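You operate a simulated robot arm through the tools that you are given. There is no shell and no other tool. Be economical: measure what you need, move in short steps, check, and stop when the job is done.

Carry out the task below with a simulated robot arm. There is one attempt and no reset: what you move stays moved.

JOB
Switch the filler off and wipe both stains off the side table.
Fine: orange switch off first, blue dial back to CLEAR; use the small yellow sponge and put it back. What is to be rubbed or washed off counts as gone when no trace of it is left.
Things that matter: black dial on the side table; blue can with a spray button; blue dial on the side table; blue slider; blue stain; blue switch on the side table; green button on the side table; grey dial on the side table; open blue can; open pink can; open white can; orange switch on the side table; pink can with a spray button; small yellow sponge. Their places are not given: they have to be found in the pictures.

Only the result counts: the job must be done as asked and must still hold three seconds after the hand-in. Knocking over, shifting, dropping, spilling or breaking anything else fails it.

ROBOT AND FRAMES
A 7-joint arm with a two-finger parallel gripper, fixed in place. Base frame: the origin is at the foot of the arm, x ahead of it, y to its left, z up; the work surface is at about z = 0. Lengths are in m, angles in rad, forces in N, time in s.
With the tool pointing down near the work surface it reaches from about 0.24 to 0.62 m from the base axis. Its first joint turns from -1.152 to 1.152 rad. Payload 2.6 kg.
Tool frame: the origin (TCP) lies between the finger pads and is the grasp point; the fingertips stand 0.03 m ahead of it; z points along the fingers, y is the line along which they close. Largest opening 0.094 m; finger width 0.028, thickness 0.01; the body of the gripper, 0.05 by 0.096 m, starts 0.055 m behind the TCP.
Orientation is that of the tool frame in the base frame, as [roll, pitch, yaw] about the fixed x, y, z axes, in that order (R = Rz(yaw) Ry(pitch) Rx(roll)). With the fingers straight down and closing along the base's y, the tool's x points along the base's -x, its y along +y and its z along -z.

CONTROLS
- The arm moves only by the tool jog_arm. Its argument "series" is one flat list of numbers, 6 for each row, row after row: the shift along the tool's x, y, z in units of 40 mm (1.0 is 40 mm), then the turn, a rotation vector about the tool's x, y, z in units of 5 degrees (1.0 is 5 degrees). In form: [x, y, z, ax, ay, az, x, y, z, ax, ay, az, ...]. A call has 1 to 12 rows; each row shifts and turns the commanded pose from where the row before left it, along the tool's axes as they then stand. "fingers" is the closure, from 0 (fully open) to 1 (shut), set as the call begins (left out, the last holds). A call with a number of a shift or a turn outside -1 to 1 is refused whole. A row lasts 0.2 s, in which the tool goes at most 0.05 m and 0.15 rad; a call with a longer step from one row to the next is refused whole, and so is a gripper value outside its range. A pose out of reach is approached as far as the arm can. The call stops where the force on the tool passes 80 N (or 10 N more than at its start, if that is more) or the arm is blocked; 0.2 s more then pass. The fingers move at their own pace (about 0.072 m/s each) and stop on an object; they squeeze with about 42 N. The grip force told is the motor's: it shows also when the fingers shut on nothing. Time passes only in rows, and 0.2 s behind the last, so rows that do not move let the fingers close. It gives the time, the measured TCP pose, the force on the tool (base axes), the opening and the grip force at its end, in the units of the frame above (readings bear some noise), with the torque about the TCP (base axes, N m) and any sound that the robot's microphone picked up, and new pictures: "pictures" is both (left out), scene, wrist or none.
- Cameras (640 x 400 px; columns grow to the right, rows downward): "scene" is fixed at [0.0424, 0.4277, 0.564]; the picture's right is [-0.78, -0.63, 0.00], its down [-0.38, 0.47, -0.80] and it looks along [0.50, -0.62, -0.60] (base axes); focal length 316 px, centre (320, 200). "wrist" rides on the gripper at [0.076, 0.014, -0.102] in the tool frame; the picture's right is [-0.18, 0.98, 0.00], its down [-0.75, -0.14, -0.64] and it looks along [-0.63, -0.12, 0.77] (tool axes); focal length 243 px, centre (320, 200).
- point_at(camera, pixels): for up to 12 pixels [column, row] of the newest picture of that camera ("zoom" is the newest enlarged one), the place [x, y, z] in the base frame of the surface seen there, good to about 0.003 m, but the place of the scene camera against the robot may be out by one fixed shift of up to 0.012 m in any direction. The clock stands still meanwhile.
- close_up(camera, box): a new picture of the part [left, top, right, bottom] of that camera's present view, enlarged. The clock stands still meanwhile.
- sign_off(): hands the job in; it is judged then, once.

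Keep the steps short. Do not move on a guess: measure, check each grasp and each placing, and mend mistakes. In all there are 80 turns and 200 pictures (those below and enlarged ones count). Leave the gripper open and the arm clear of the work at the hand-in unless told otherwise, and finish with a single line.

The tools are called after "Emit:" as name(argument=value, ...) on one line, values as JSON. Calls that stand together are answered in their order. jog_arm: Moves the arm, as the interface text tells. Its arguments: {"type":"object","properties":{"series":{"type":"array"},"fingers":{"type":"number"},"pictures":{"type":"string","enum":["both","scene","wrist","none"]}},"required":["series"]} The other tools are called the same way: point_at (camera, pixels) gives the place of the surface under pixels of a picture; close_up (camera, box) takes an enlarged picture of a part of a camera's view; sign_off () hands the job in.

At the start:

```text
time: 0.0
eef_pos: [0.3471, 0.1222, 0.273]
ee_rot: [3.141, -0.001, -3.141]
ft_force: [0.8, -0.2, -0.5]
torque: [0.0, 0.0, -0.02]
opening: 0.0938
gripper_force: 0.1
```

scene: 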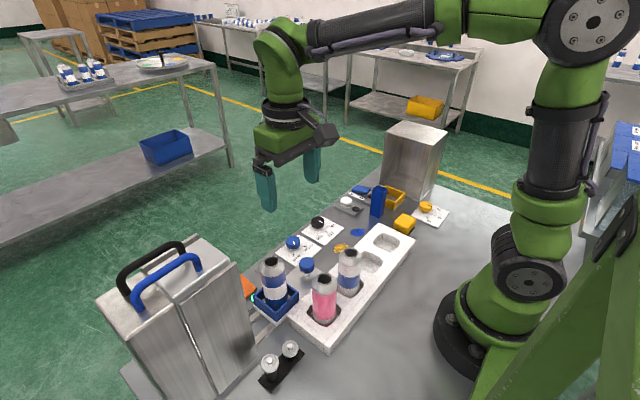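
wrist: 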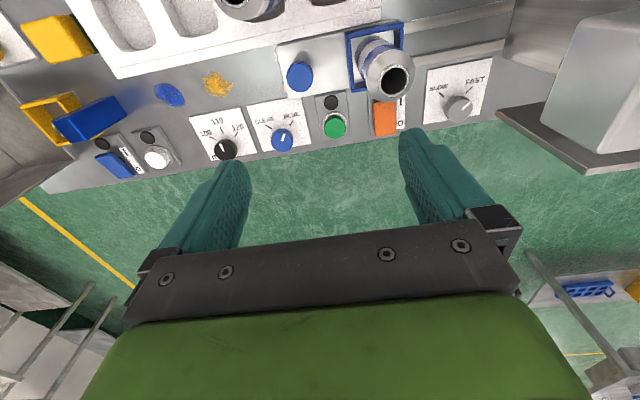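

I'll look closely at the side table in both views first: the panel row in the wrist view and the stains, sponge and switches.

Emit:
close_up(camera="wrist", box=[180, 20, 500, 180])

Emit:
close_up(camera="wrist", box=[0, 0, 300, 190])

Emit:
close_up(camera="scene", box=[220, 170, 460, 330])

Emit:
point_at(camera="wrist", pixels=[[384, 118], [402, 110], [283, 140], [250, 108], [305, 150], [170, 95], [217, 84], [60, 38], [90, 120], [335, 125], [300, 76], [226, 150]])

```text
2.00 times, centred on (340, 100) of wrist
```

zoom: 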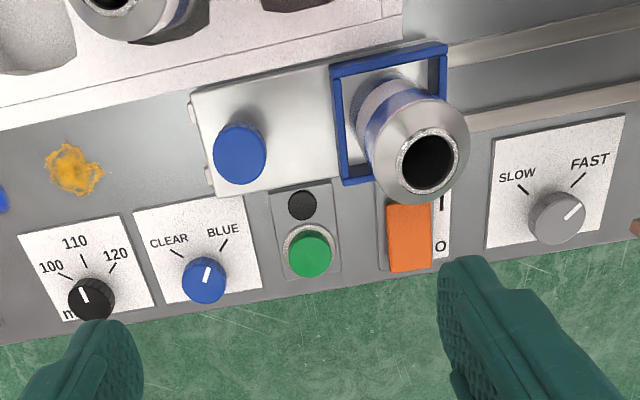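

```text
2.11 times, centred on (150, 95) of wrist
```

zoom: 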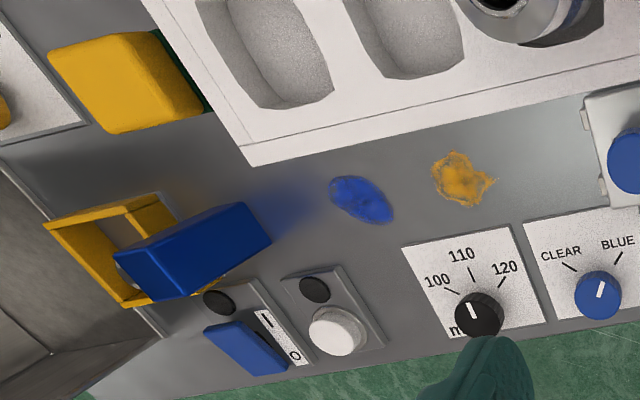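

```text
2.50 times, centred on (340, 250) of scene
```

zoom: 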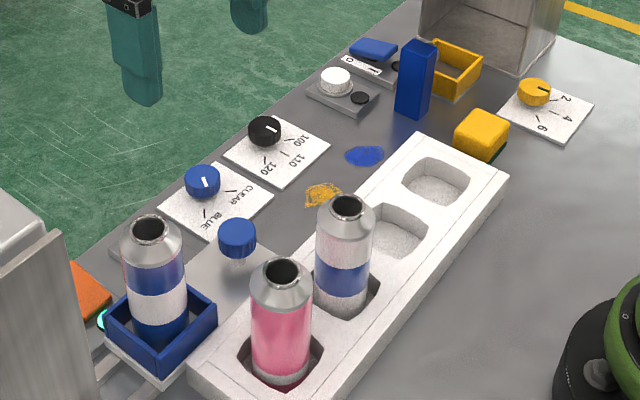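

```text
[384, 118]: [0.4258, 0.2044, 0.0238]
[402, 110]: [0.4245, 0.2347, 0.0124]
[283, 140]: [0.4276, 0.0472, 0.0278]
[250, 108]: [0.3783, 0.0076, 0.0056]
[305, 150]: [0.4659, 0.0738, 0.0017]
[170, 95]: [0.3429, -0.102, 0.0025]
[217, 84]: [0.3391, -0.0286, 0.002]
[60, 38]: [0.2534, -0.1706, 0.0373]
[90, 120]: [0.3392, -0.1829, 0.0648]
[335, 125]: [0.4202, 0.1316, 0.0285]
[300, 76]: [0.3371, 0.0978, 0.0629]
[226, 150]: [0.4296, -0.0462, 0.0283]
```

Now measure the switch, the can in front of it, the dial's pointer and the sponge more exactly.

Emit:
point_at(camera="wrist", pixels=[[377, 103], [378, 120], [378, 133], [393, 132], [394, 122], [392, 104], [394, 80], [372, 75], [404, 60], [352, 60], [400, 130], [398, 102]])

Emit:
point_at(camera="wrist", pixels=[[282, 141], [284, 134], [269, 147], [279, 152], [292, 140], [268, 127], [291, 122], [22, 22], [28, 55], [60, 62], [95, 50], [75, 18]])

Emit:
close_up(camera="wrist", box=[340, 80, 430, 145])

Emit:
close_up(camera="wrist", box=[240, 95, 320, 160])

Emit:
close_up(camera="scene", box=[220, 250, 300, 320])

```text
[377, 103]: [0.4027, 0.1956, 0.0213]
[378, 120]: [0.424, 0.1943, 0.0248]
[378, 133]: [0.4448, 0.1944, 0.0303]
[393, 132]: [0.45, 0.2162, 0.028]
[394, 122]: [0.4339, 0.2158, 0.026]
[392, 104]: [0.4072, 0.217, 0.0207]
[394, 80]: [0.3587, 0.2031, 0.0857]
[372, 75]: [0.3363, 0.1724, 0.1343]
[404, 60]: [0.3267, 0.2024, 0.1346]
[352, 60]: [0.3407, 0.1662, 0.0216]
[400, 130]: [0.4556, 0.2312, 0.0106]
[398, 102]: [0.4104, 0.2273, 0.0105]
```

```text
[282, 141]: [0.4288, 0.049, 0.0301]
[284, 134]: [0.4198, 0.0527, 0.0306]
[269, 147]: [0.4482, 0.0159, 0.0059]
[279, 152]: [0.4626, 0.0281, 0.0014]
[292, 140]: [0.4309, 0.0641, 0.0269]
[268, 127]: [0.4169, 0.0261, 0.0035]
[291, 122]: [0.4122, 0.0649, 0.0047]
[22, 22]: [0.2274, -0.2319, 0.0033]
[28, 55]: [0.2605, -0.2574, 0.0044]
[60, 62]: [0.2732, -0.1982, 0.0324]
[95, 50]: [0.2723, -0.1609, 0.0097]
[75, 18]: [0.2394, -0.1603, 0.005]
```

```text
6.15 times, centred on (385, 112) of wrist
```

zoom: 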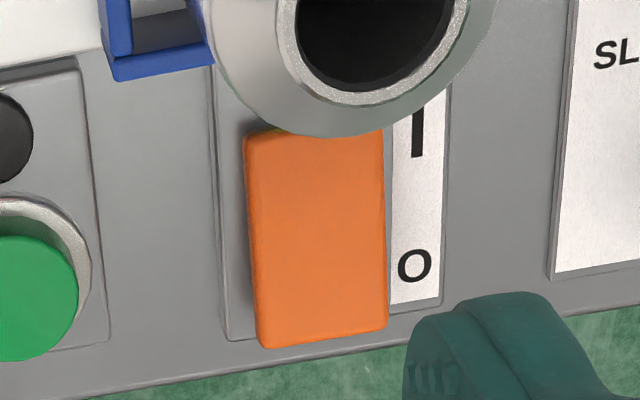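

```text
6.15 times, centred on (280, 128) of wrist
```

zoom: 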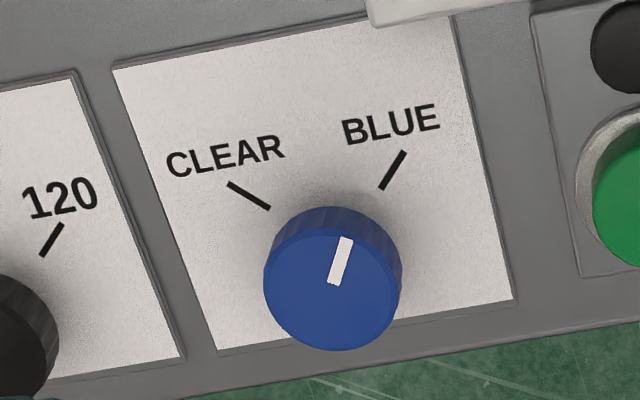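

```text
5.71 times, centred on (260, 285) of scene
```

zoom: 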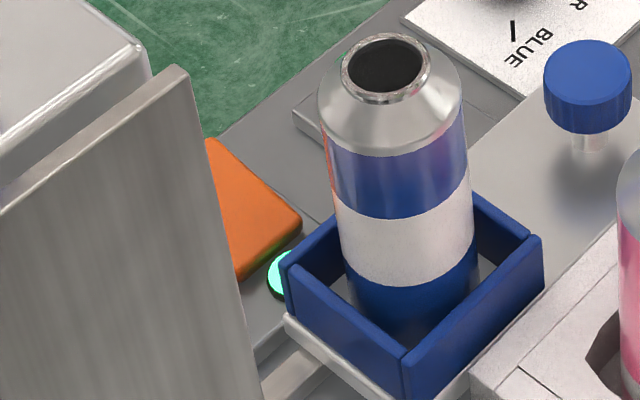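

The rocker's O end (x≈0.447) stands at z 0.030 and its I end at 0.021, with the lamp lit, so it's on; the O end must be pressed. Check the can rim and filler box clearances next.

Emit:
point_at(camera="wrist", pixels=[[411, 84], [362, 85], [388, 98], [392, 65], [500, 110], [540, 160], [585, 140], [520, 40], [575, 60], [460, 108], [487, 70], [480, 130]])

Emit:
point_at(camera="scene", pixels=[[250, 290], [254, 287], [270, 262], [285, 265], [307, 264], [293, 240], [220, 300], [186, 245], [240, 280], [230, 265], [150, 270], [200, 290]])

```text
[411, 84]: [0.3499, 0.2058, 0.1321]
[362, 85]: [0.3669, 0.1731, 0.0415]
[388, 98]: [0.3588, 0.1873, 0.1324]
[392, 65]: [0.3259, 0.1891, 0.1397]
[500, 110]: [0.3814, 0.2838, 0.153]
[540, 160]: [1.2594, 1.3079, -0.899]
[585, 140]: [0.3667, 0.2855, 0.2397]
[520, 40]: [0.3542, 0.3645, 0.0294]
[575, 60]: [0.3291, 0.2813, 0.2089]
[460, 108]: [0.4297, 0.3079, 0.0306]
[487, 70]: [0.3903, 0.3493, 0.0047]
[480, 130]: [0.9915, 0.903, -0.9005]
```

```text
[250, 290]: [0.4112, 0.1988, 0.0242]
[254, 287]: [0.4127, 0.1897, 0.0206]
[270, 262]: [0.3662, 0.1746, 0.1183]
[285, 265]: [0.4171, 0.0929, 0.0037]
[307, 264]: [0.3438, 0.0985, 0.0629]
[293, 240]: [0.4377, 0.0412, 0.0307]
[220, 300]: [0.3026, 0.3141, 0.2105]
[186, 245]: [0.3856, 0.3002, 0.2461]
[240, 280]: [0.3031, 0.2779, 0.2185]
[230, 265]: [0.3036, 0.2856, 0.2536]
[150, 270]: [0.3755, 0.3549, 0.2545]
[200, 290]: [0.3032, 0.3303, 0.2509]
```

Box lies at y≥0.28; can at about (0.345, 0.19), top z 0.134. I'll close the fingers and turn the tool −90° about its axis so the wrist camera swings clear of the can.

Emit:
jog_arm(series=[0, 0, 0, 0, 0, -1, 0, 0, 0, 0, 0, -1, 0, 0, 0, 0, 0, -1, 0, 0, 0, 0, 0, -1, 0, 0, 0, 0, 0, -1, 0, 0, 0, 0, 0, -1, 0, 0, 0, 0, 0, -1, 0, 0, 0, 0, 0, -1, 0, 0, 0, 0, 0, -1, 0, 0, 0, 0, 0, -1, 0, 0, 0, 0, 0, -1, 0, 0, 0, 0, 0, -1], fingers=1, pictures="none")

```text
time: 2.6
eef_pos: [0.3476, 0.1212, 0.2726]
ee_rot: [3.141, 0.001, -2.091]
ft_force: [0.1, 0.9, 0.1]
torque: [0.0, -0.02, 0.03]
opening: 0.0
gripper_force: 33.3
```

Emit:
jog_arm(series=[0, 0, 0, 0, 0, -1, 0, 0, 0, 0, 0, -1, 0, 0, 0, 0, 0, -1, 0, 0, 0, 0, 0, -1, 0, 0, 0, 0, 0, -1, 0, 0, 0, 0, 0, -1, -0.71, -0.79, 0, 0, 0, 0, -0.71, -0.79, 0, 0, 0, 0, -0.71, -0.79, 0, 0, 0, 0, 0, 0, 0.9, 0, 0, 0, 0, 0, 0.9, 0, 0, 0])

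```text
time: 5.0
eef_pos: [0.4431, 0.2072, 0.2024]
ee_rot: [3.141, 0.0, -1.569]
ft_force: [-0.5, -0.2, -0.9]
torque: [-0.06, -0.02, -0.02]
opening: 0.0
gripper_force: 33.4
```

scene: 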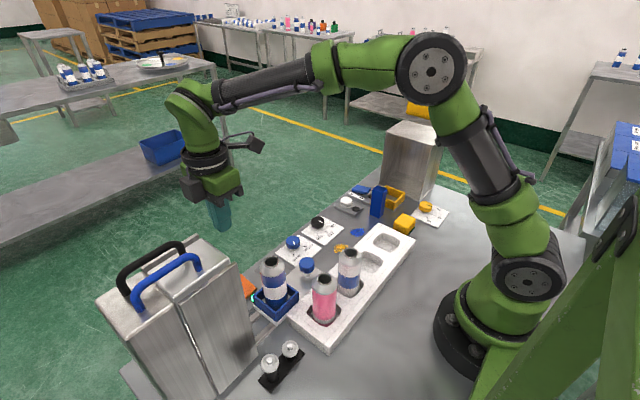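
wrist: 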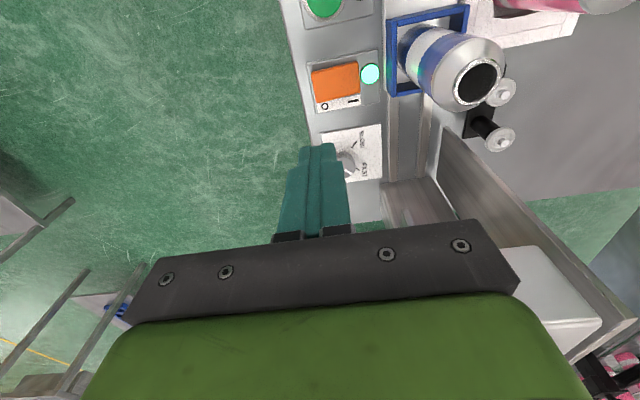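

The whole orange rocker is visible now (312–362, 62–100). Measure it from here.

Emit:
point_at(camera="wrist", pixels=[[316, 72], [318, 95], [336, 80], [355, 68], [357, 90], [370, 74], [325, 75], [325, 92]])

Emit:
close_up(camera="wrist", box=[290, 40, 400, 120])

```text
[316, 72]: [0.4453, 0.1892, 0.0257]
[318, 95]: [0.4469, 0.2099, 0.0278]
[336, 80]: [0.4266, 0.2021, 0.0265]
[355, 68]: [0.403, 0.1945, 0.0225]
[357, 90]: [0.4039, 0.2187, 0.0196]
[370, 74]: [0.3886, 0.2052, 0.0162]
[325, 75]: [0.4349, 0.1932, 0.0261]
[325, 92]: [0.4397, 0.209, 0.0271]
```

```text
5.00 times, centred on (345, 80) of wrist
```

zoom: 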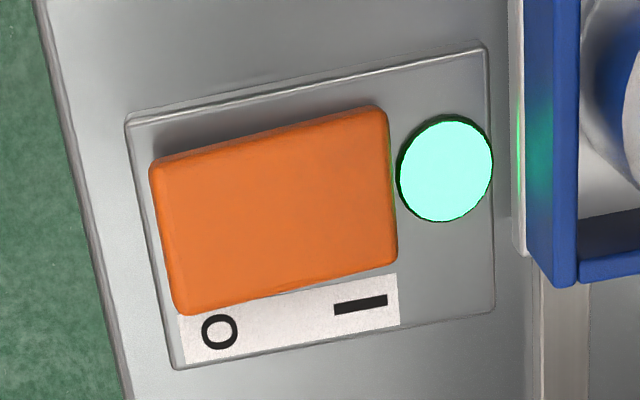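

Go down over the O end of the rocker to just above it (TCP z≈0.066).

Emit:
jog_arm(series=[0.05, 0, 0.85, 0, 0, 0, 0, 0, 0.85, 0, 0, 0, 0, 0, 0.85, 0, 0, 0, 0, 0, 0.85, 0, 0, 0])

```text
time: 6.0
eef_pos: [0.4428, 0.2057, 0.0658]
ee_rot: [-3.14, 0.0, -1.571]
ft_force: [-0.7, -0.4, 0.3]
torque: [0.0, 0.0, 0.01]
opening: 0.0
gripper_force: 33.0
```

scene: 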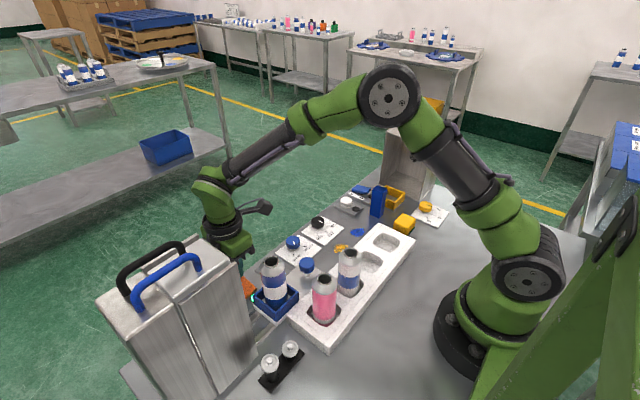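
wrist: 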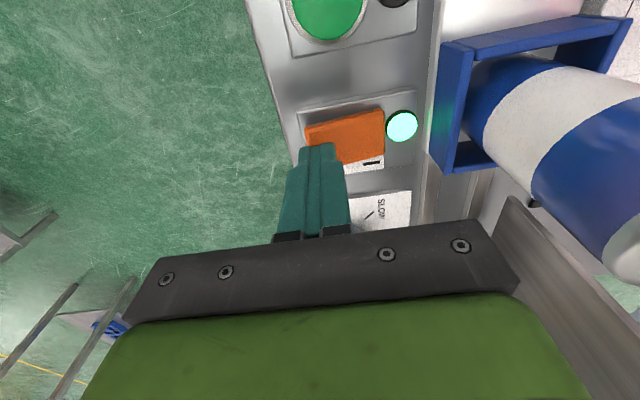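

The fingers stand over the O end. Press down in small steps.

Emit:
jog_arm(series=[0, 0, 0.1, 0, 0, 0, 0, 0, 0.1, 0, 0, 0, 0, 0, 0.1, 0, 0, 0, 0, 0, 0.1, 0, 0, 0], pictures="wrist")

```text
time: 7.0
eef_pos: [0.4428, 0.2034, 0.0507]
ee_rot: [-3.139, 0.003, -1.574]
ft_force: [-18.2, -11.5, 42.8]
torque: [-0.39, 0.93, 0.14]
opening: 0.0002
gripper_force: 33.2
```

wrist: 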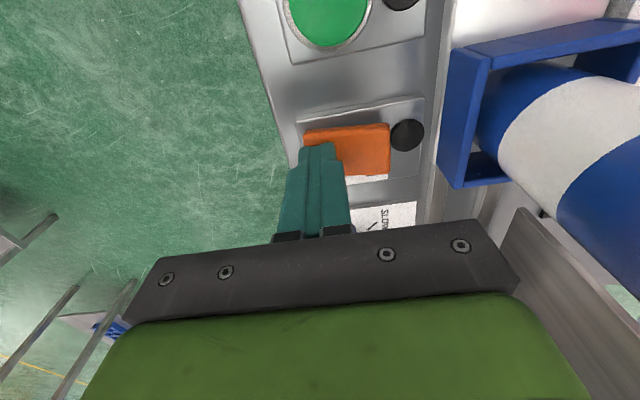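

The lamp at (406,135) went dark: switch is off. Lift straight up, open the fingers part-way, and move towards the blue dial at (0.430, 0.049).

Emit:
jog_arm(series=[0, 0, -0.8, 0, 0, 0, 0, 0, -1, 0, 0, 0, 0, 0, -0.9, 0, 0, 0, 0.79, 0.06, 0, 0, 0, 0, 0.79, 0.06, 0, 0, 0, 1, 0.79, 0.07, 0, 0, 0, 1, 0.79, 0, 0, 0, 0, 1, 0.65, 0, 0, 0, 0, 1, 0, 0, 0, 0, 0, 1, 0, 0, 0, 0, 0, 1], pictures="none")

```text
time: 9.2
eef_pos: [0.4209, 0.0541, 0.1582]
ee_rot: [3.141, 0.0, -2.097]
ft_force: [0.2, 0.1, 0.3]
torque: [0.0, -0.01, 0.03]
opening: 0.0002
gripper_force: 33.1
```

Emit:
jog_arm(series=[0, 0, 0, 0, 0, 1, 0, 0, 0, 0, 0, 1, 0, 0, 0, 0, 0, 1], fingers=0.36, pictures="both")

```text
time: 10.0
eef_pos: [0.4196, 0.0538, 0.1571]
ee_rot: [3.141, 0.0, -2.358]
ft_force: [0.3, 0.8, -0.5]
torque: [-0.02, -0.01, 0.0]
opening: 0.06
gripper_force: 0.1
```

scene: 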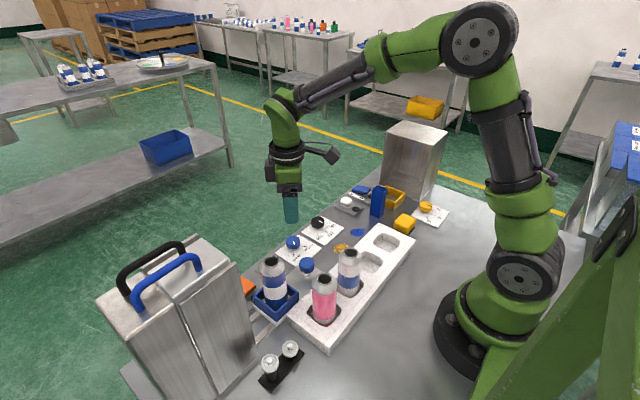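
wrist: 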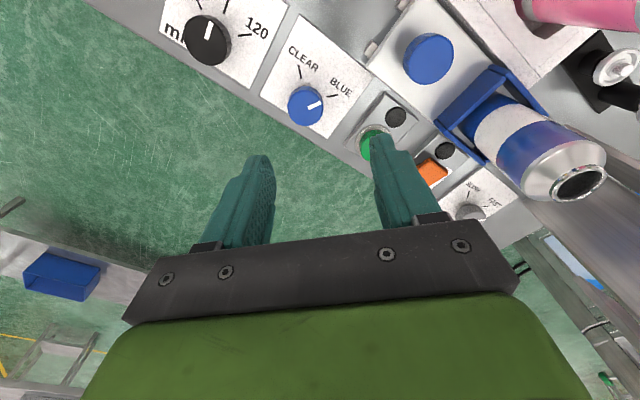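

Dial seen at (305,105), pointer towards BLUE. Measure its rim, pointer and label ticks.

Emit:
close_up(camera="wrist", box=[260, 30, 380, 140])

Emit:
point_at(camera="wrist", pixels=[[290, 107], [321, 106], [305, 91], [306, 120], [304, 106], [312, 106], [321, 101], [302, 73], [298, 68], [331, 97], [340, 93], [275, 125]])

```text
3.64 times, centred on (320, 85) of wrist
```

zoom: 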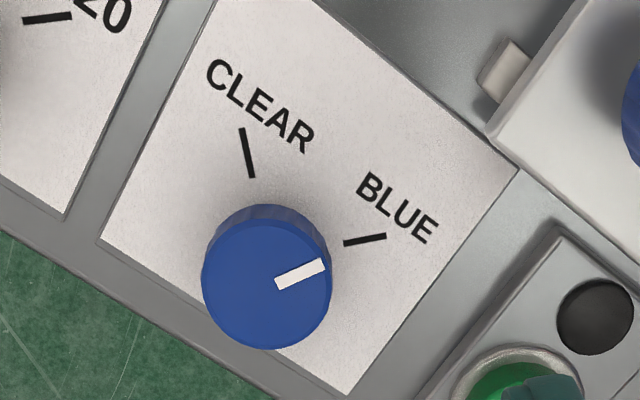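

```text
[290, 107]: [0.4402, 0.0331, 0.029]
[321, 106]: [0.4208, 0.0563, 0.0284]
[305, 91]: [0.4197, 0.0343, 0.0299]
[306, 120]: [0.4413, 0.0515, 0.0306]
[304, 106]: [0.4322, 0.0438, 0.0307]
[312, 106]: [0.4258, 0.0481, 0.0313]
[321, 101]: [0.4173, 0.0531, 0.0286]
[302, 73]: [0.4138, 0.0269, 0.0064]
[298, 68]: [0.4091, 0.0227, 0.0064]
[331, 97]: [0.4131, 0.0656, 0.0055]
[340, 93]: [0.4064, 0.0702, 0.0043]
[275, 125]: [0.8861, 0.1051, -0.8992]
```

Dial centre ≈(0.4305, 0.0445); CLEAR lies 90° counter-clockwise of BLUE. Turn the tool +15°, centre over the dial and go down to z≈0.07.

Emit:
jog_arm(series=[-0.03, -0.36, 0, 0, 0, 0, 0, 0, 0, 0, 0, 1, 0, 0, 0, 0, 0, 1, 0, 0, 0, 0, 0, 1, 0, 0, 0.7, 0, 0, 0, 0, 0, 0.7, 0, 0, 0, 0, 0, 0.7, 0, 0, 0, 0, 0, 0, 0, 0, 0])

```text
time: 11.8
eef_pos: [0.4322, 0.0453, 0.0739]
ee_rot: [3.141, 0.001, -2.617]
ft_force: [-0.6, 0.1, -0.2]
torque: [0.02, 0.0, -0.01]
opening: 0.0601
gripper_force: 0.0
```

scene: 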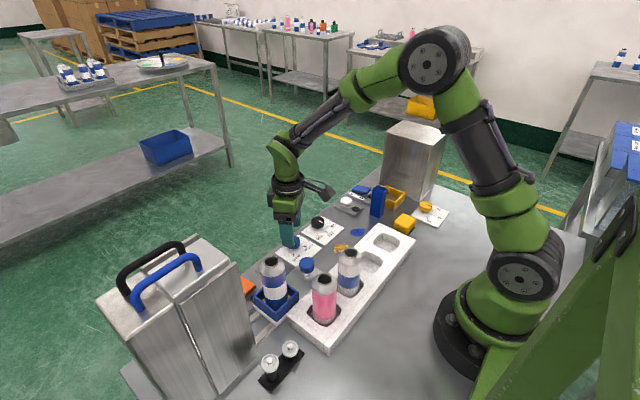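
wrist: 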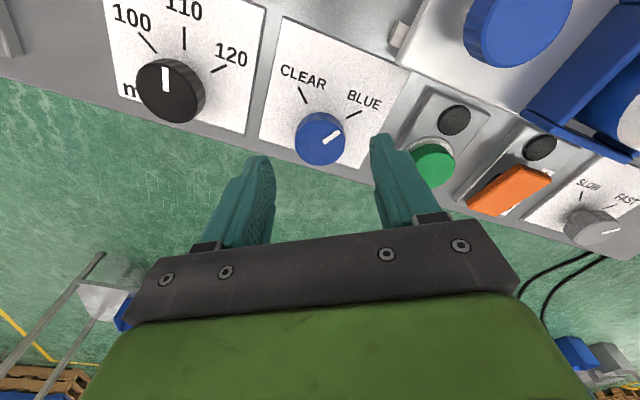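

Dial lies between the fingers. Go down to z≈0.041, then close on it.

Emit:
jog_arm(series=[0, 0, 0.41, 0, 0, 0, 0, 0, 0.41, 0, 0, 0], pictures="wrist")

Emit:
jog_arm(series=[0, 0, 0, 0, 0, 0, 0, 0, 0, 0, 0, 0, 0, 0, 0, 0, 0, 0], fingers=1, pictures="wrist")

```text
time: 12.4
eef_pos: [0.4317, 0.0438, 0.0403]
ee_rot: [3.141, -0.001, -2.618]
ft_force: [0.1, -0.3, -0.2]
torque: [0.03, 0.01, -0.01]
opening: 0.0603
gripper_force: 0.0
```

wrist: 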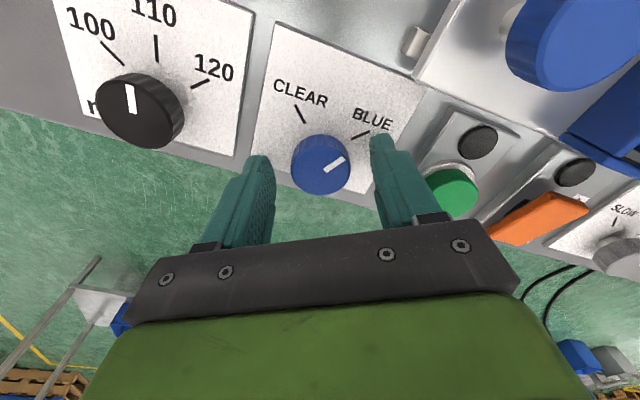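

```text
time: 13.2
eef_pos: [0.4317, 0.0457, 0.0405]
ee_rot: [3.14, 0.0, -2.619]
ft_force: [-0.5, 3.1, -2.8]
torque: [0.1, -0.1, 0.02]
opening: 0.0338
gripper_force: 45.3
```

wrist: 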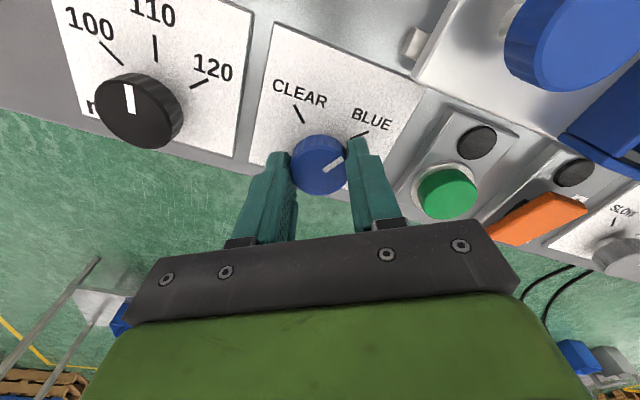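

Gripped (opening 0.034). Turn counter-clockwise: 60° first, then watch the pointer.

Emit:
jog_arm(series=[0, 0, 0, 0, 0, -1, 0, 0, 0, 0, 0, -1, 0, 0, 0, 0, 0, -1, 0, 0, 0, 0, 0, -1, 0, 0, 0, 0, 0, -1, 0, 0, 0, 0, 0, -1, 0, 0, 0, 0, 0, -1, 0, 0, 0, 0, 0, -1, 0, 0, 0, 0, 0, -1, 0, 0, 0, 0, 0, -1, 0, 0, 0, 0, 0, -1, 0, 0, 0, 0, 0, -1], pictures="wrist")

```text
time: 15.8
eef_pos: [0.4306, 0.0458, 0.0415]
ee_rot: [-3.138, 0.002, -1.567]
ft_force: [14.3, 18.5, -7.3]
torque: [0.89, -0.24, -0.02]
opening: 0.0336
gripper_force: 45.2
```

wrist: 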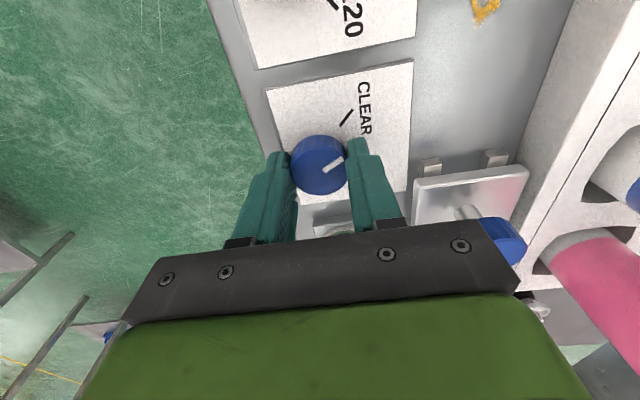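

The dial turns with the fingers. Turn 30° more.

Emit:
jog_arm(series=[0, 0, 0, 0, 0, -1, 0, 0, 0, 0, 0, -1, 0, 0, 0, 0, 0, -1, 0, 0, 0, 0, 0, -1, 0, 0, 0, 0, 0, -1, 0, 0, 0, 0, 0, -1], pictures="wrist")

Emit:
close_up(camera="wrist", box=[260, 70, 390, 200])

```text
time: 17.2
eef_pos: [0.4323, 0.0416, 0.0411]
ee_rot: [-3.135, -0.007, -1.046]
ft_force: [21.7, 6.3, -0.4]
torque: [0.24, -0.23, -0.33]
opening: 0.0332
gripper_force: 45.1
```

wrist: 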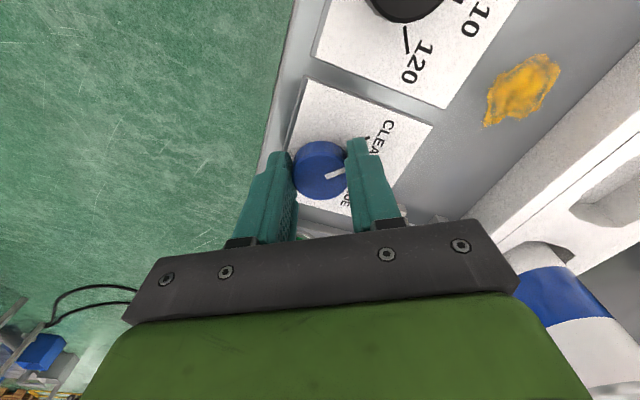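

```text
3.08 times, centred on (325, 135) of wrist
```

zoom: 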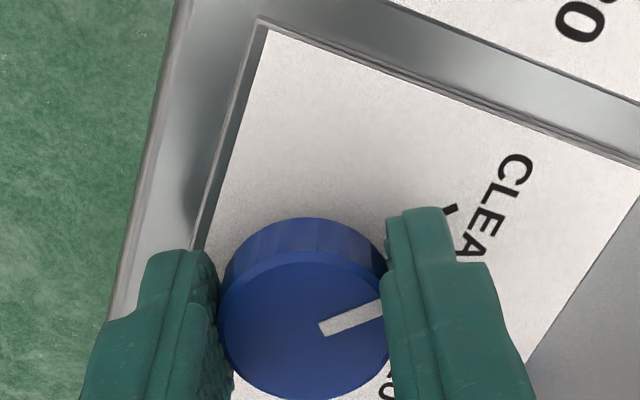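

The pointer seems to have slipped a bit in the fingers. Open and look from above before judging.

Emit:
jog_arm(series=[0, 0, 0, 0, 0, 0, 0, 0, 0, 0, 0, 0, 0, 0, -0.7, 0, 0, 0, 0, 0, -0.8, 0, 0, 0, 0, 0, -0.8, 0, 0, 0], fingers=0.36, pictures="wrist")

Emit:
close_up(camera="wrist", box=[260, 40, 390, 150])

```text
time: 18.4
eef_pos: [0.43, 0.0448, 0.1314]
ee_rot: [3.141, 0.0, -1.047]
ft_force: [0.0, 0.6, 0.4]
torque: [-0.03, 0.0, -0.02]
opening: 0.06
gripper_force: 0.1
```

wrist: 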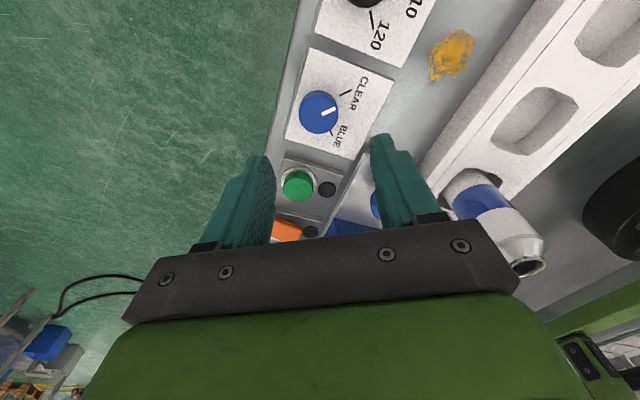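

```text
3.64 times, centred on (325, 95) of wrist
```

zoom: 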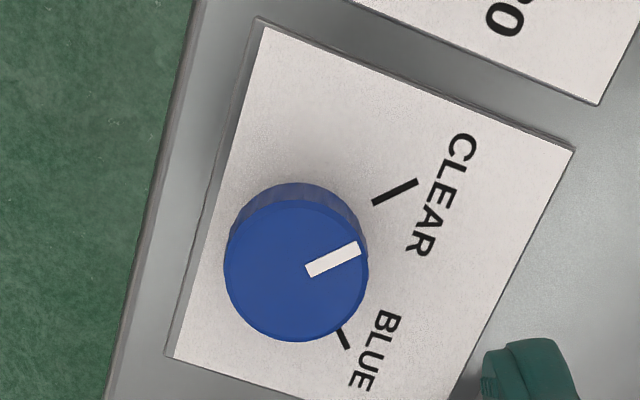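

The pointer looks parallel to the CLEAR tick. Verify by coordinates.

Emit:
point_at(camera="zoom", pixels=[[310, 271], [334, 260], [355, 250], [376, 203], [416, 182], [228, 268], [364, 265], [296, 270], [342, 336], [348, 348]])

```text
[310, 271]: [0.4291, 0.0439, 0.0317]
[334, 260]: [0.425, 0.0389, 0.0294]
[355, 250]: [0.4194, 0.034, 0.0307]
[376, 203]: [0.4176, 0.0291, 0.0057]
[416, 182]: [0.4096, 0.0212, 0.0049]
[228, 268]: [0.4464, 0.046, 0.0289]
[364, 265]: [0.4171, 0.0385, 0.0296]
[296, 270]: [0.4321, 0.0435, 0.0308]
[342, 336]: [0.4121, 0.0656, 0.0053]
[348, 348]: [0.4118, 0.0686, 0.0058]
```

Pointer direction 45.6°, CLEAR tick 45°: the dial is set. Lift and turn the tool back towards its starting orientation.

Emit:
jog_arm(series=[0, 0, -0.9, 0, 0, 1, 0, 0, -0.9, 0, 0, 1, 0, 0, -0.9, 0, 0, 1, 0, 0, -0.8, 0, 0, 1, 0, 0, 0, 0, 0, 1, 0, 0, 0, 0, 0, 1, 0, 0, 0, 0, 0, 1, 0, 0, 0, 0, 0, 1, 0, 0, 0, 0, 0, 1, 0, 0, 0, 0, 0, 1, 0, 0, 0, 0, 0, 1, 0, 0, 0, 0, 0, 1], fingers=0, pictures="none")

Emit:
jog_arm(series=[0, 0, 0, 0, 0, 1, 0, 0, 0, 0, 0, 1, 0, 0, 0, 0, 0, 1, 0, 0, 0, 0, 0, 1, 0, 0, 0, 0, 0, 1, 0, 0, 0, 0, 0, 1, 0, 0, 0, 0, 0, 1, 0, 0, 0, 0, 0, 1, 0, 0, 0, 0, 0, 1, 0, 0, 0, 0, 0, 1, 0, 0, 0, 0, 0, 1, 0, 0, 0, 0, 0, 1], pictures="none")

Emit:
jog_arm(series=[0.5, -1, 0, 0, 0, 0, 0.5, -1, 0, 0, 0, 0, 0.5, -1, 0, 0, 0, 0, 0.5, -1, 0, 0, 0, 0, 0.5, -1, 0, 0, 0, 0], pictures="both")

```text
time: 21.0
eef_pos: [0.431, 0.044, 0.2733]
ee_rot: [3.141, 0.0, -2.097]
ft_force: [0.0, 0.9, -0.5]
torque: [0.03, 0.0, -0.01]
opening: 0.0941
gripper_force: 0.1
```

```text
time: 23.6
eef_pos: [0.4307, 0.0452, 0.2724]
ee_rot: [3.141, -0.001, 3.141]
ft_force: [0.6, 0.1, 0.1]
torque: [-0.01, 0.0, 0.0]
opening: 0.0937
gripper_force: 0.0
```

```text
time: 24.8
eef_pos: [0.3275, -0.155, 0.2709]
ee_rot: [3.141, 0.0, -3.139]
ft_force: [0.4, 0.1, -0.9]
torque: [0.01, -0.03, -0.03]
opening: 0.0937
gripper_force: 0.1
```

scene: 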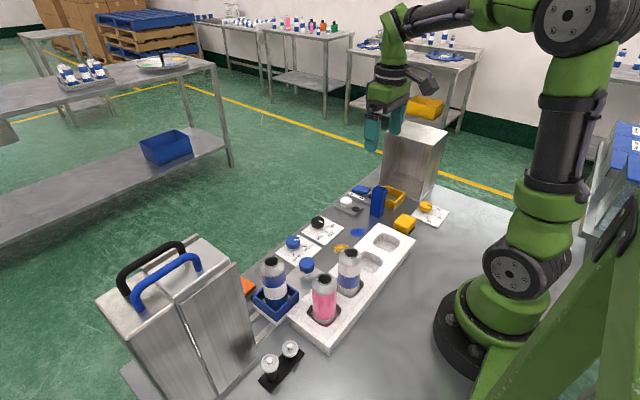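
wrist: 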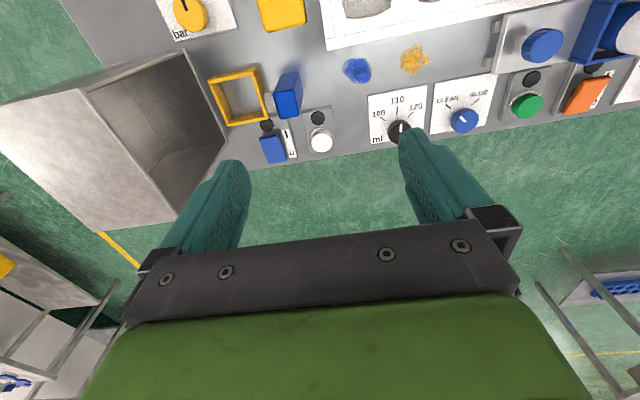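

The sponge is at (282,14), cut by the edge. Move back 6 cm toward the base to see it whole.

Emit:
jog_arm(series=[0.75, 0, 0, 0, 0, 0, 0.75, 0, 0, 0, 0, 0], pictures="wrist")

Emit:
close_up(camera="wrist", box=[170, 0, 470, 180])

```text
time: 25.4
eef_pos: [0.2673, -0.1559, 0.2714]
ee_rot: [-3.14, -0.001, -3.141]
ft_force: [0.5, 0.8, -0.8]
torque: [0.0, -0.01, 0.0]
opening: 0.0941
gripper_force: 0.0
```

wrist: 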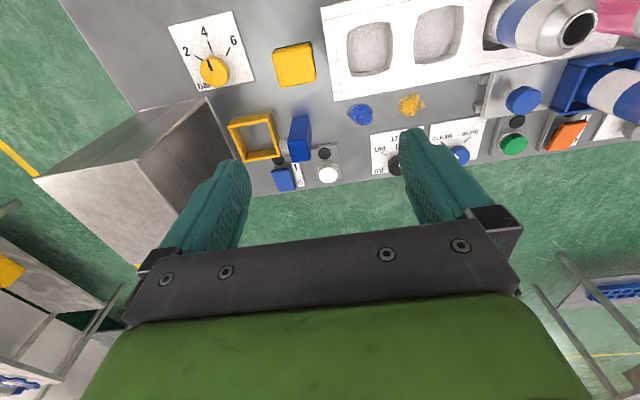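

```text
2.13 times, centred on (320, 90) of wrist
```

zoom: 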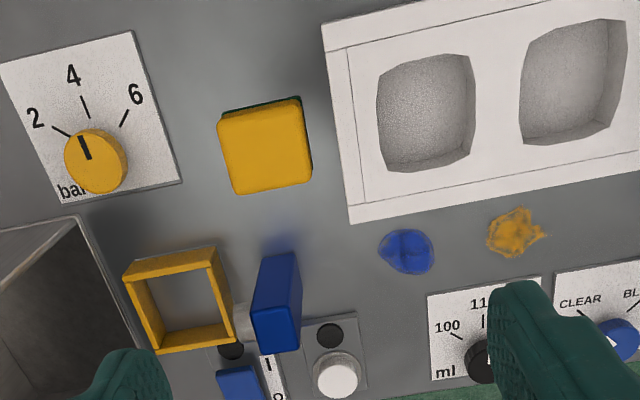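

Measure the sponge, stains, tray edge and neighbours.

Emit:
point_at(camera="zoom", pixels=[[222, 118], [296, 102], [238, 189], [306, 176], [265, 148], [215, 115], [258, 100], [275, 210], [323, 30], [352, 222], [270, 300], [290, 265]])

Emit:
point_at(camera="zoom", pixels=[[379, 245], [434, 262], [405, 229], [412, 274], [406, 250], [486, 235], [548, 235], [515, 207], [520, 256], [430, 295], [540, 278], [640, 178]])

Emit:
point_at(camera="zoom", pixels=[[333, 317], [335, 370], [310, 325], [95, 150], [180, 180], [125, 270], [230, 340], [205, 255], [340, 100], [450, 198], [550, 180], [600, 160]])

Emit:
close_up(camera="scene", box=[320, 170, 460, 270])

```text
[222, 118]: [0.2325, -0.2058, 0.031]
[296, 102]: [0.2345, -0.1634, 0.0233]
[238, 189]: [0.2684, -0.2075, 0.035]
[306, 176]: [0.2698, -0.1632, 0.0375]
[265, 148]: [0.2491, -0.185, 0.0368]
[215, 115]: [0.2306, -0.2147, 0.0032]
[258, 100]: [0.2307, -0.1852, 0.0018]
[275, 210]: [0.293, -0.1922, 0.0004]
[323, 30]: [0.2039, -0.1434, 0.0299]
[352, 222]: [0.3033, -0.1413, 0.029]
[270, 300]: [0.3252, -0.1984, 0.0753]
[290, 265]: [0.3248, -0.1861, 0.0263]
```

```text
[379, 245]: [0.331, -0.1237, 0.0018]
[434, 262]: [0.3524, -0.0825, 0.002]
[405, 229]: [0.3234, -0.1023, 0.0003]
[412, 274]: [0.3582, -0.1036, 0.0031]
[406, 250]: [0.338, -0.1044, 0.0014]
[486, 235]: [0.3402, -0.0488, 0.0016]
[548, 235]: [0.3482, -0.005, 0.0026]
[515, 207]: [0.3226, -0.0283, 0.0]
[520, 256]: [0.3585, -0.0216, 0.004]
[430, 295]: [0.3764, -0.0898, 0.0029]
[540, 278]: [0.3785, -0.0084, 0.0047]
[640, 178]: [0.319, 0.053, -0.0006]
```

```text
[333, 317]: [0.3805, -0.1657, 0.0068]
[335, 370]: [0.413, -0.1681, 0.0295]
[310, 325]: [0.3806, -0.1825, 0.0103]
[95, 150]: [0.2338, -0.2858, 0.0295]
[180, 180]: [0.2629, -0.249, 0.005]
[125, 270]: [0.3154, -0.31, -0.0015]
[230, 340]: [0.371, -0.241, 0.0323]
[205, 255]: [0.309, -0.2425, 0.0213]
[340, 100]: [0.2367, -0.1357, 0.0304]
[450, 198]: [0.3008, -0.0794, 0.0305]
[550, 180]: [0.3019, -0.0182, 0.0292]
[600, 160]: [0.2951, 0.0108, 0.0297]
```

```text
4.00 times, centred on (390, 220) of scene
```

zoom: 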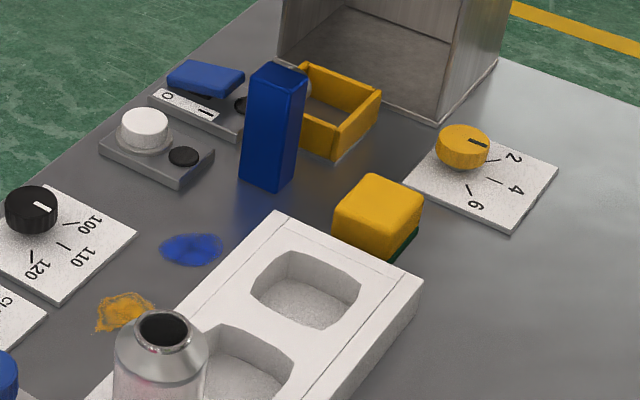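

Sponge: x 0.230–0.271, y −0.208…−0.162, top 0.037; the tray is only 2 cm to its +y side, so I'll grip it along x. Turn tool −90°, opening 0.065, and centre at (0.2505, −0.185).

Emit:
jog_arm(series=[0, 0, 0, 0, 0, -1, 0, 0, 0, 0, 0, -1, 0, 0, 0, 0, 0, -1, 0, 0, 0, 0, 0, -1, 0, 0, 0, 0, 0, -1, 0, 0, 0, 0, 0, -1, 0, 0, 0, 0, 0, -1, 0, 0, 0, 0, 0, -1, 0, 0, 0, 0, 0, -1, 0, 0, 0, 0, 0, -1, 0, 0, 0, 0, 0, -1, 0, 0, 0, 0, 0, -1], fingers=0.31, pictures="none")

Emit:
jog_arm(series=[0, 0, 0, 0, 0, -1, 0, 0, 0, 0, 0, -1, 0, 0, 0, 0, 0, -1, 0, 0, 0, 0, 0, -1, 0, 0, 0, 0, 0, -1, 0, 0, 0, 0, 0, -1, 0.73, 0.42, 0, 0, 0, 0, 0, 0, 0.9, 0, 0, 0, 0, 0, 0.9, 0, 0, 0, 0, 0, 0.9, 0, 0, 0, 0, 0, 0, 0, 0, 0], pictures="both")

```text
time: 28.0
eef_pos: [0.2709, -0.1538, 0.2724]
ee_rot: [-3.14, -0.001, -2.092]
ft_force: [-0.8, -0.3, -0.2]
torque: [-0.03, 0.01, 0.02]
opening: 0.0647
gripper_force: 0.0
```

```text
time: 30.4
eef_pos: [0.2535, -0.1849, 0.1647]
ee_rot: [3.14, 0.001, -1.571]
ft_force: [-0.1, -0.1, 0.7]
torque: [0.01, 0.01, 0.01]
opening: 0.065
gripper_force: 0.0
```

scene: 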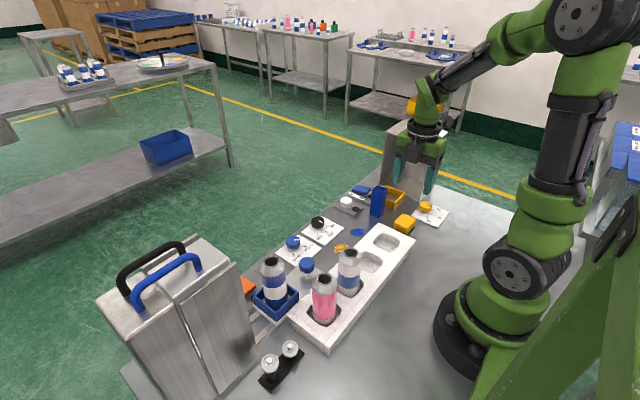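
wrist: 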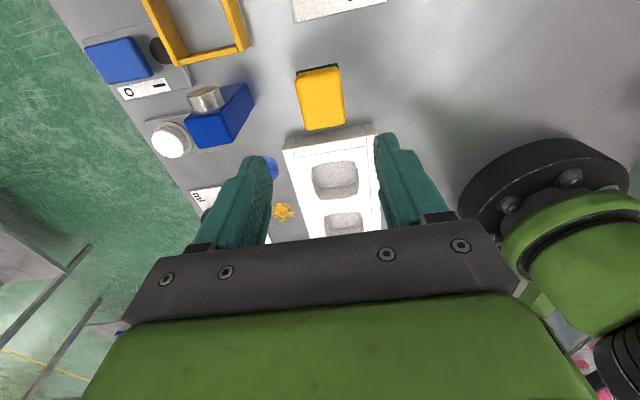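

Re-measure the sponge from this side (seen at about (320,98)).

Emit:
point_at(camera="wrist", pixels=[[297, 76], [338, 69], [307, 127], [344, 121], [320, 98], [303, 100], [341, 95], [318, 128], [318, 68], [218, 140], [248, 90]])

Emit:
close_up(camera="wrist", box=[260, 40, 380, 160])

```text
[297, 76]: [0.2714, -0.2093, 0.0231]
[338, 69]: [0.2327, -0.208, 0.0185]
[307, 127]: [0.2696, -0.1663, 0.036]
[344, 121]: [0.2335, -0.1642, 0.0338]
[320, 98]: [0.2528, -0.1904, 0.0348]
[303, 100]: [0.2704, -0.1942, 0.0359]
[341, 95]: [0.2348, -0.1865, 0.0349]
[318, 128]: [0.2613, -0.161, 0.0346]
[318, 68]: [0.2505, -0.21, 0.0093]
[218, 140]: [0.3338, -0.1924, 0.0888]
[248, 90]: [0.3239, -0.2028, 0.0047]
```

```text
3.33 times, centred on (320, 100) of wrist
```

zoom: 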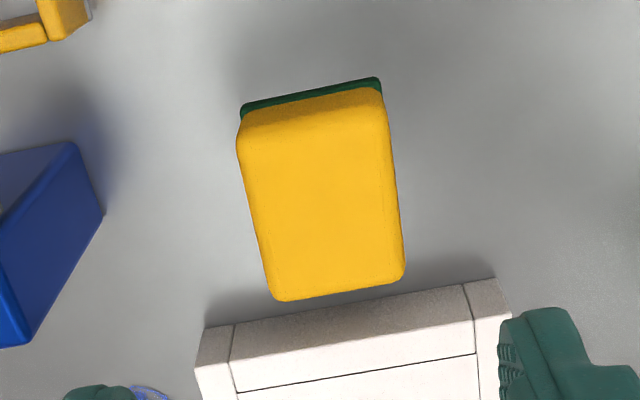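

Sponge centre (0.252, −0.185) is under the TCP. Go down to z≈0.046.

Emit:
jog_arm(series=[0, 0, 0.75, 0, 0, 0, 0, 0, 0.75, 0, 0, 0, 0, 0, 0.75, 0, 0, 0, 0, 0, 0.7, 0, 0, 0, 0, 0, 0, 0, 0, 0])

```text
time: 31.6
eef_pos: [0.254, -0.1846, 0.0445]
ee_rot: [3.141, 0.0, -1.572]
ft_force: [-0.3, 0.5, 0.6]
torque: [-0.01, 0.01, 0.0]
opening: 0.0649
gripper_force: 0.1
```

scene: 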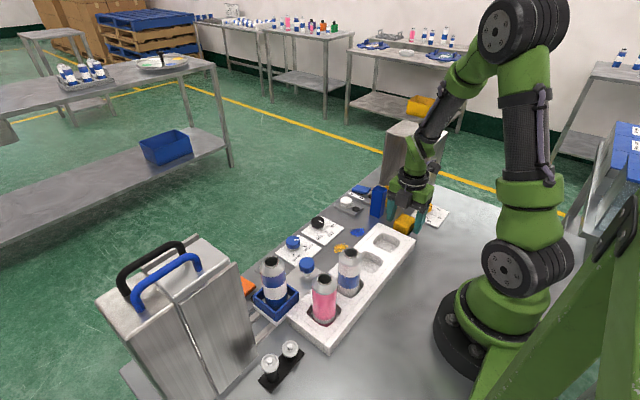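
wrist: 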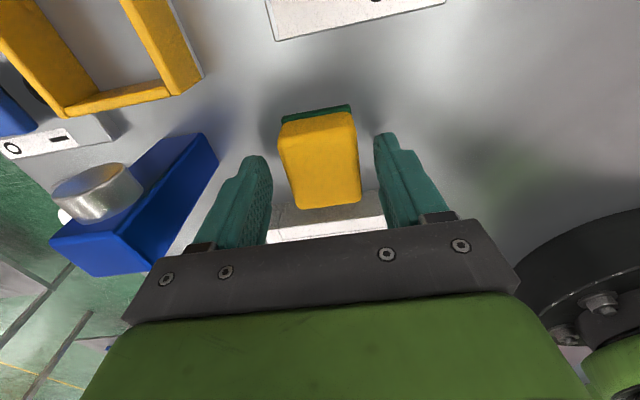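

Sponge sits between the fingers. Close and lift slightly.

Emit:
jog_arm(series=[0, 0, 0, 0, 0, 0, 0, 0, 0, 0, 0, 0, 0, 0, 0, 0, 0, 0], fingers=1, pictures="none")

Emit:
jog_arm(series=[0, 0, -0.5, 0, 0, 0, 0, 0, -1, 0, 0, 0, 0, 0, -1, 0, 0, 0], pictures="both")

```text
time: 32.4
eef_pos: [0.2528, -0.184, 0.0444]
ee_rot: [3.142, 0.001, -1.57]
ft_force: [-1.4, 0.1, -0.4]
torque: [0.01, -0.02, -0.02]
opening: 0.0402
gripper_force: 42.2
```

```text
time: 33.2
eef_pos: [0.2529, -0.1843, 0.145]
ee_rot: [-3.14, 0.001, -1.572]
ft_force: [0.7, -0.9, 0.0]
torque: [-0.01, -0.04, 0.02]
opening: 0.0403
gripper_force: 42.0
```

scene: 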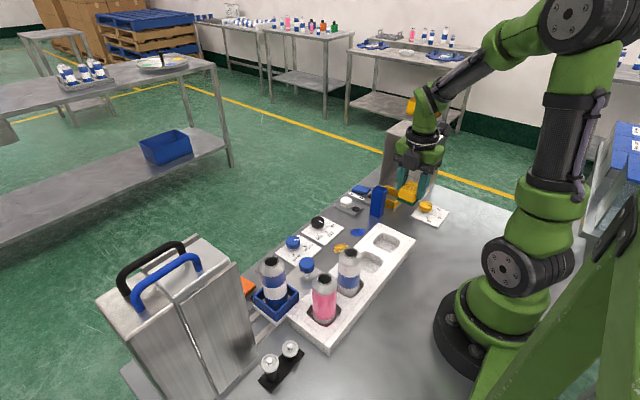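
wrist: 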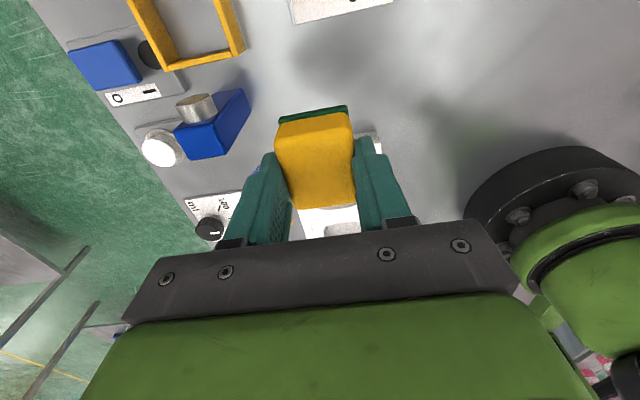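

The sponge is held (opening 0.040). Before wiping, measure the can standing in the tray, for camera clearance.

Emit:
point_at(camera="scene", pixels=[[349, 253], [341, 258], [357, 258], [348, 262], [338, 275], [359, 275], [378, 190], [373, 205], [382, 214], [385, 195]])

```text
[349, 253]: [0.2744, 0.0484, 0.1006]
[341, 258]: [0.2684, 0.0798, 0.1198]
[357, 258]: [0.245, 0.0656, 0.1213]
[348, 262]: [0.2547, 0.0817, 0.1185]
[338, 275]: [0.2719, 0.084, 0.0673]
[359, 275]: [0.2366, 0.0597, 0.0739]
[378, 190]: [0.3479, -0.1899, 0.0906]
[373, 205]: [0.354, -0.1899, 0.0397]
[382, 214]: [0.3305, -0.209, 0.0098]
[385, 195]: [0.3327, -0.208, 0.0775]
```

Can is at (0.26, 0.065), clear enough if I work at −30° turn. Turn the tool +60° now and move above the blue stain (0.343, −0.103).

Emit:
jog_arm(series=[0, 0, 0, 0, 0, 1, 0, 0, 0, 0, 0, 1, 0, 0, 0, 0, 0, 1, 0, 0, 0, 0, 0, 1, 0, 0, 0, 0, 0, 1, 0, 0, 0, 0, 0, 1, 0, 0, 0, 0, 0, 1, 0, 0, 0, 0, 0, 1, 0, 0, 0, 0, 0, 1, 0, 0, 0, 0, 0, 1, 0, 0, 0, 0, 0, 1, 0, 0, 0, 0, 0, 1], pictures="none")

Emit:
jog_arm(series=[-1, 0.2, 0, 0, 0, 0, -1, 0.2, 0, 0, 0, 0, -1, 0.2, 0, 0, 0, 0, 0, 0, 0, 0, 0, 0], pictures="both")

```text
time: 35.8
eef_pos: [0.2533, -0.1853, 0.1458]
ee_rot: [-3.14, 0.0, -2.62]
ft_force: [-0.1, 0.8, -0.2]
torque: [0.01, -0.02, -0.02]
opening: 0.0402
gripper_force: 42.1
```

```text
time: 36.8
eef_pos: [0.3461, -0.103, 0.1458]
ee_rot: [3.141, -0.001, -2.618]
ft_force: [-0.3, 0.9, 0.4]
torque: [0.01, 0.01, -0.02]
opening: 0.0403
gripper_force: 42.5
```

scene: 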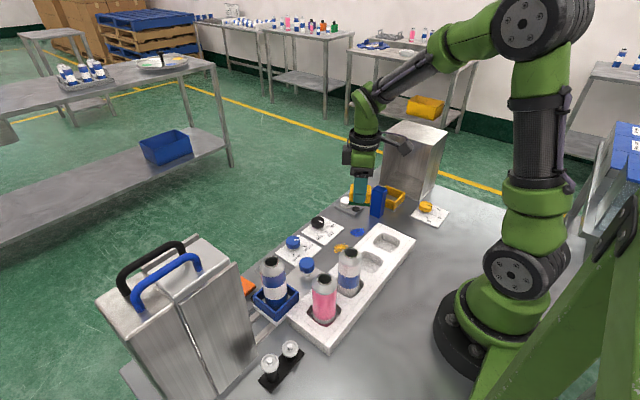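
wrist: 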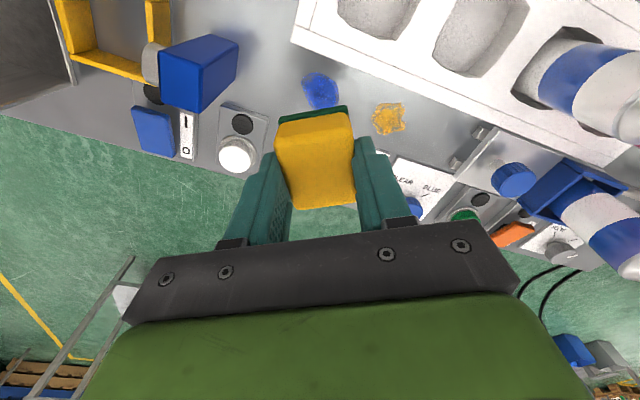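

Lower the sponge onto the blue stain, last part slowly.

Emit:
jog_arm(series=[0, 0, 0.8, 0, 0, 0, 0, 0, 0.8, 0, 0, 0, 0, 0, 0.8, 0, 0, 0, 0, 0, 0.1, 0, 0, 0, 0, 0, 0.05, 0, 0, 0], pictures="none")

```text
time: 38.0
eef_pos: [0.3442, -0.1041, 0.0441]
ee_rot: [-3.141, 0.001, -2.617]
ft_force: [-4.6, 2.1, 8.2]
torque: [0.04, 0.2, 0.01]
opening: 0.0402
gripper_force: 41.6
```

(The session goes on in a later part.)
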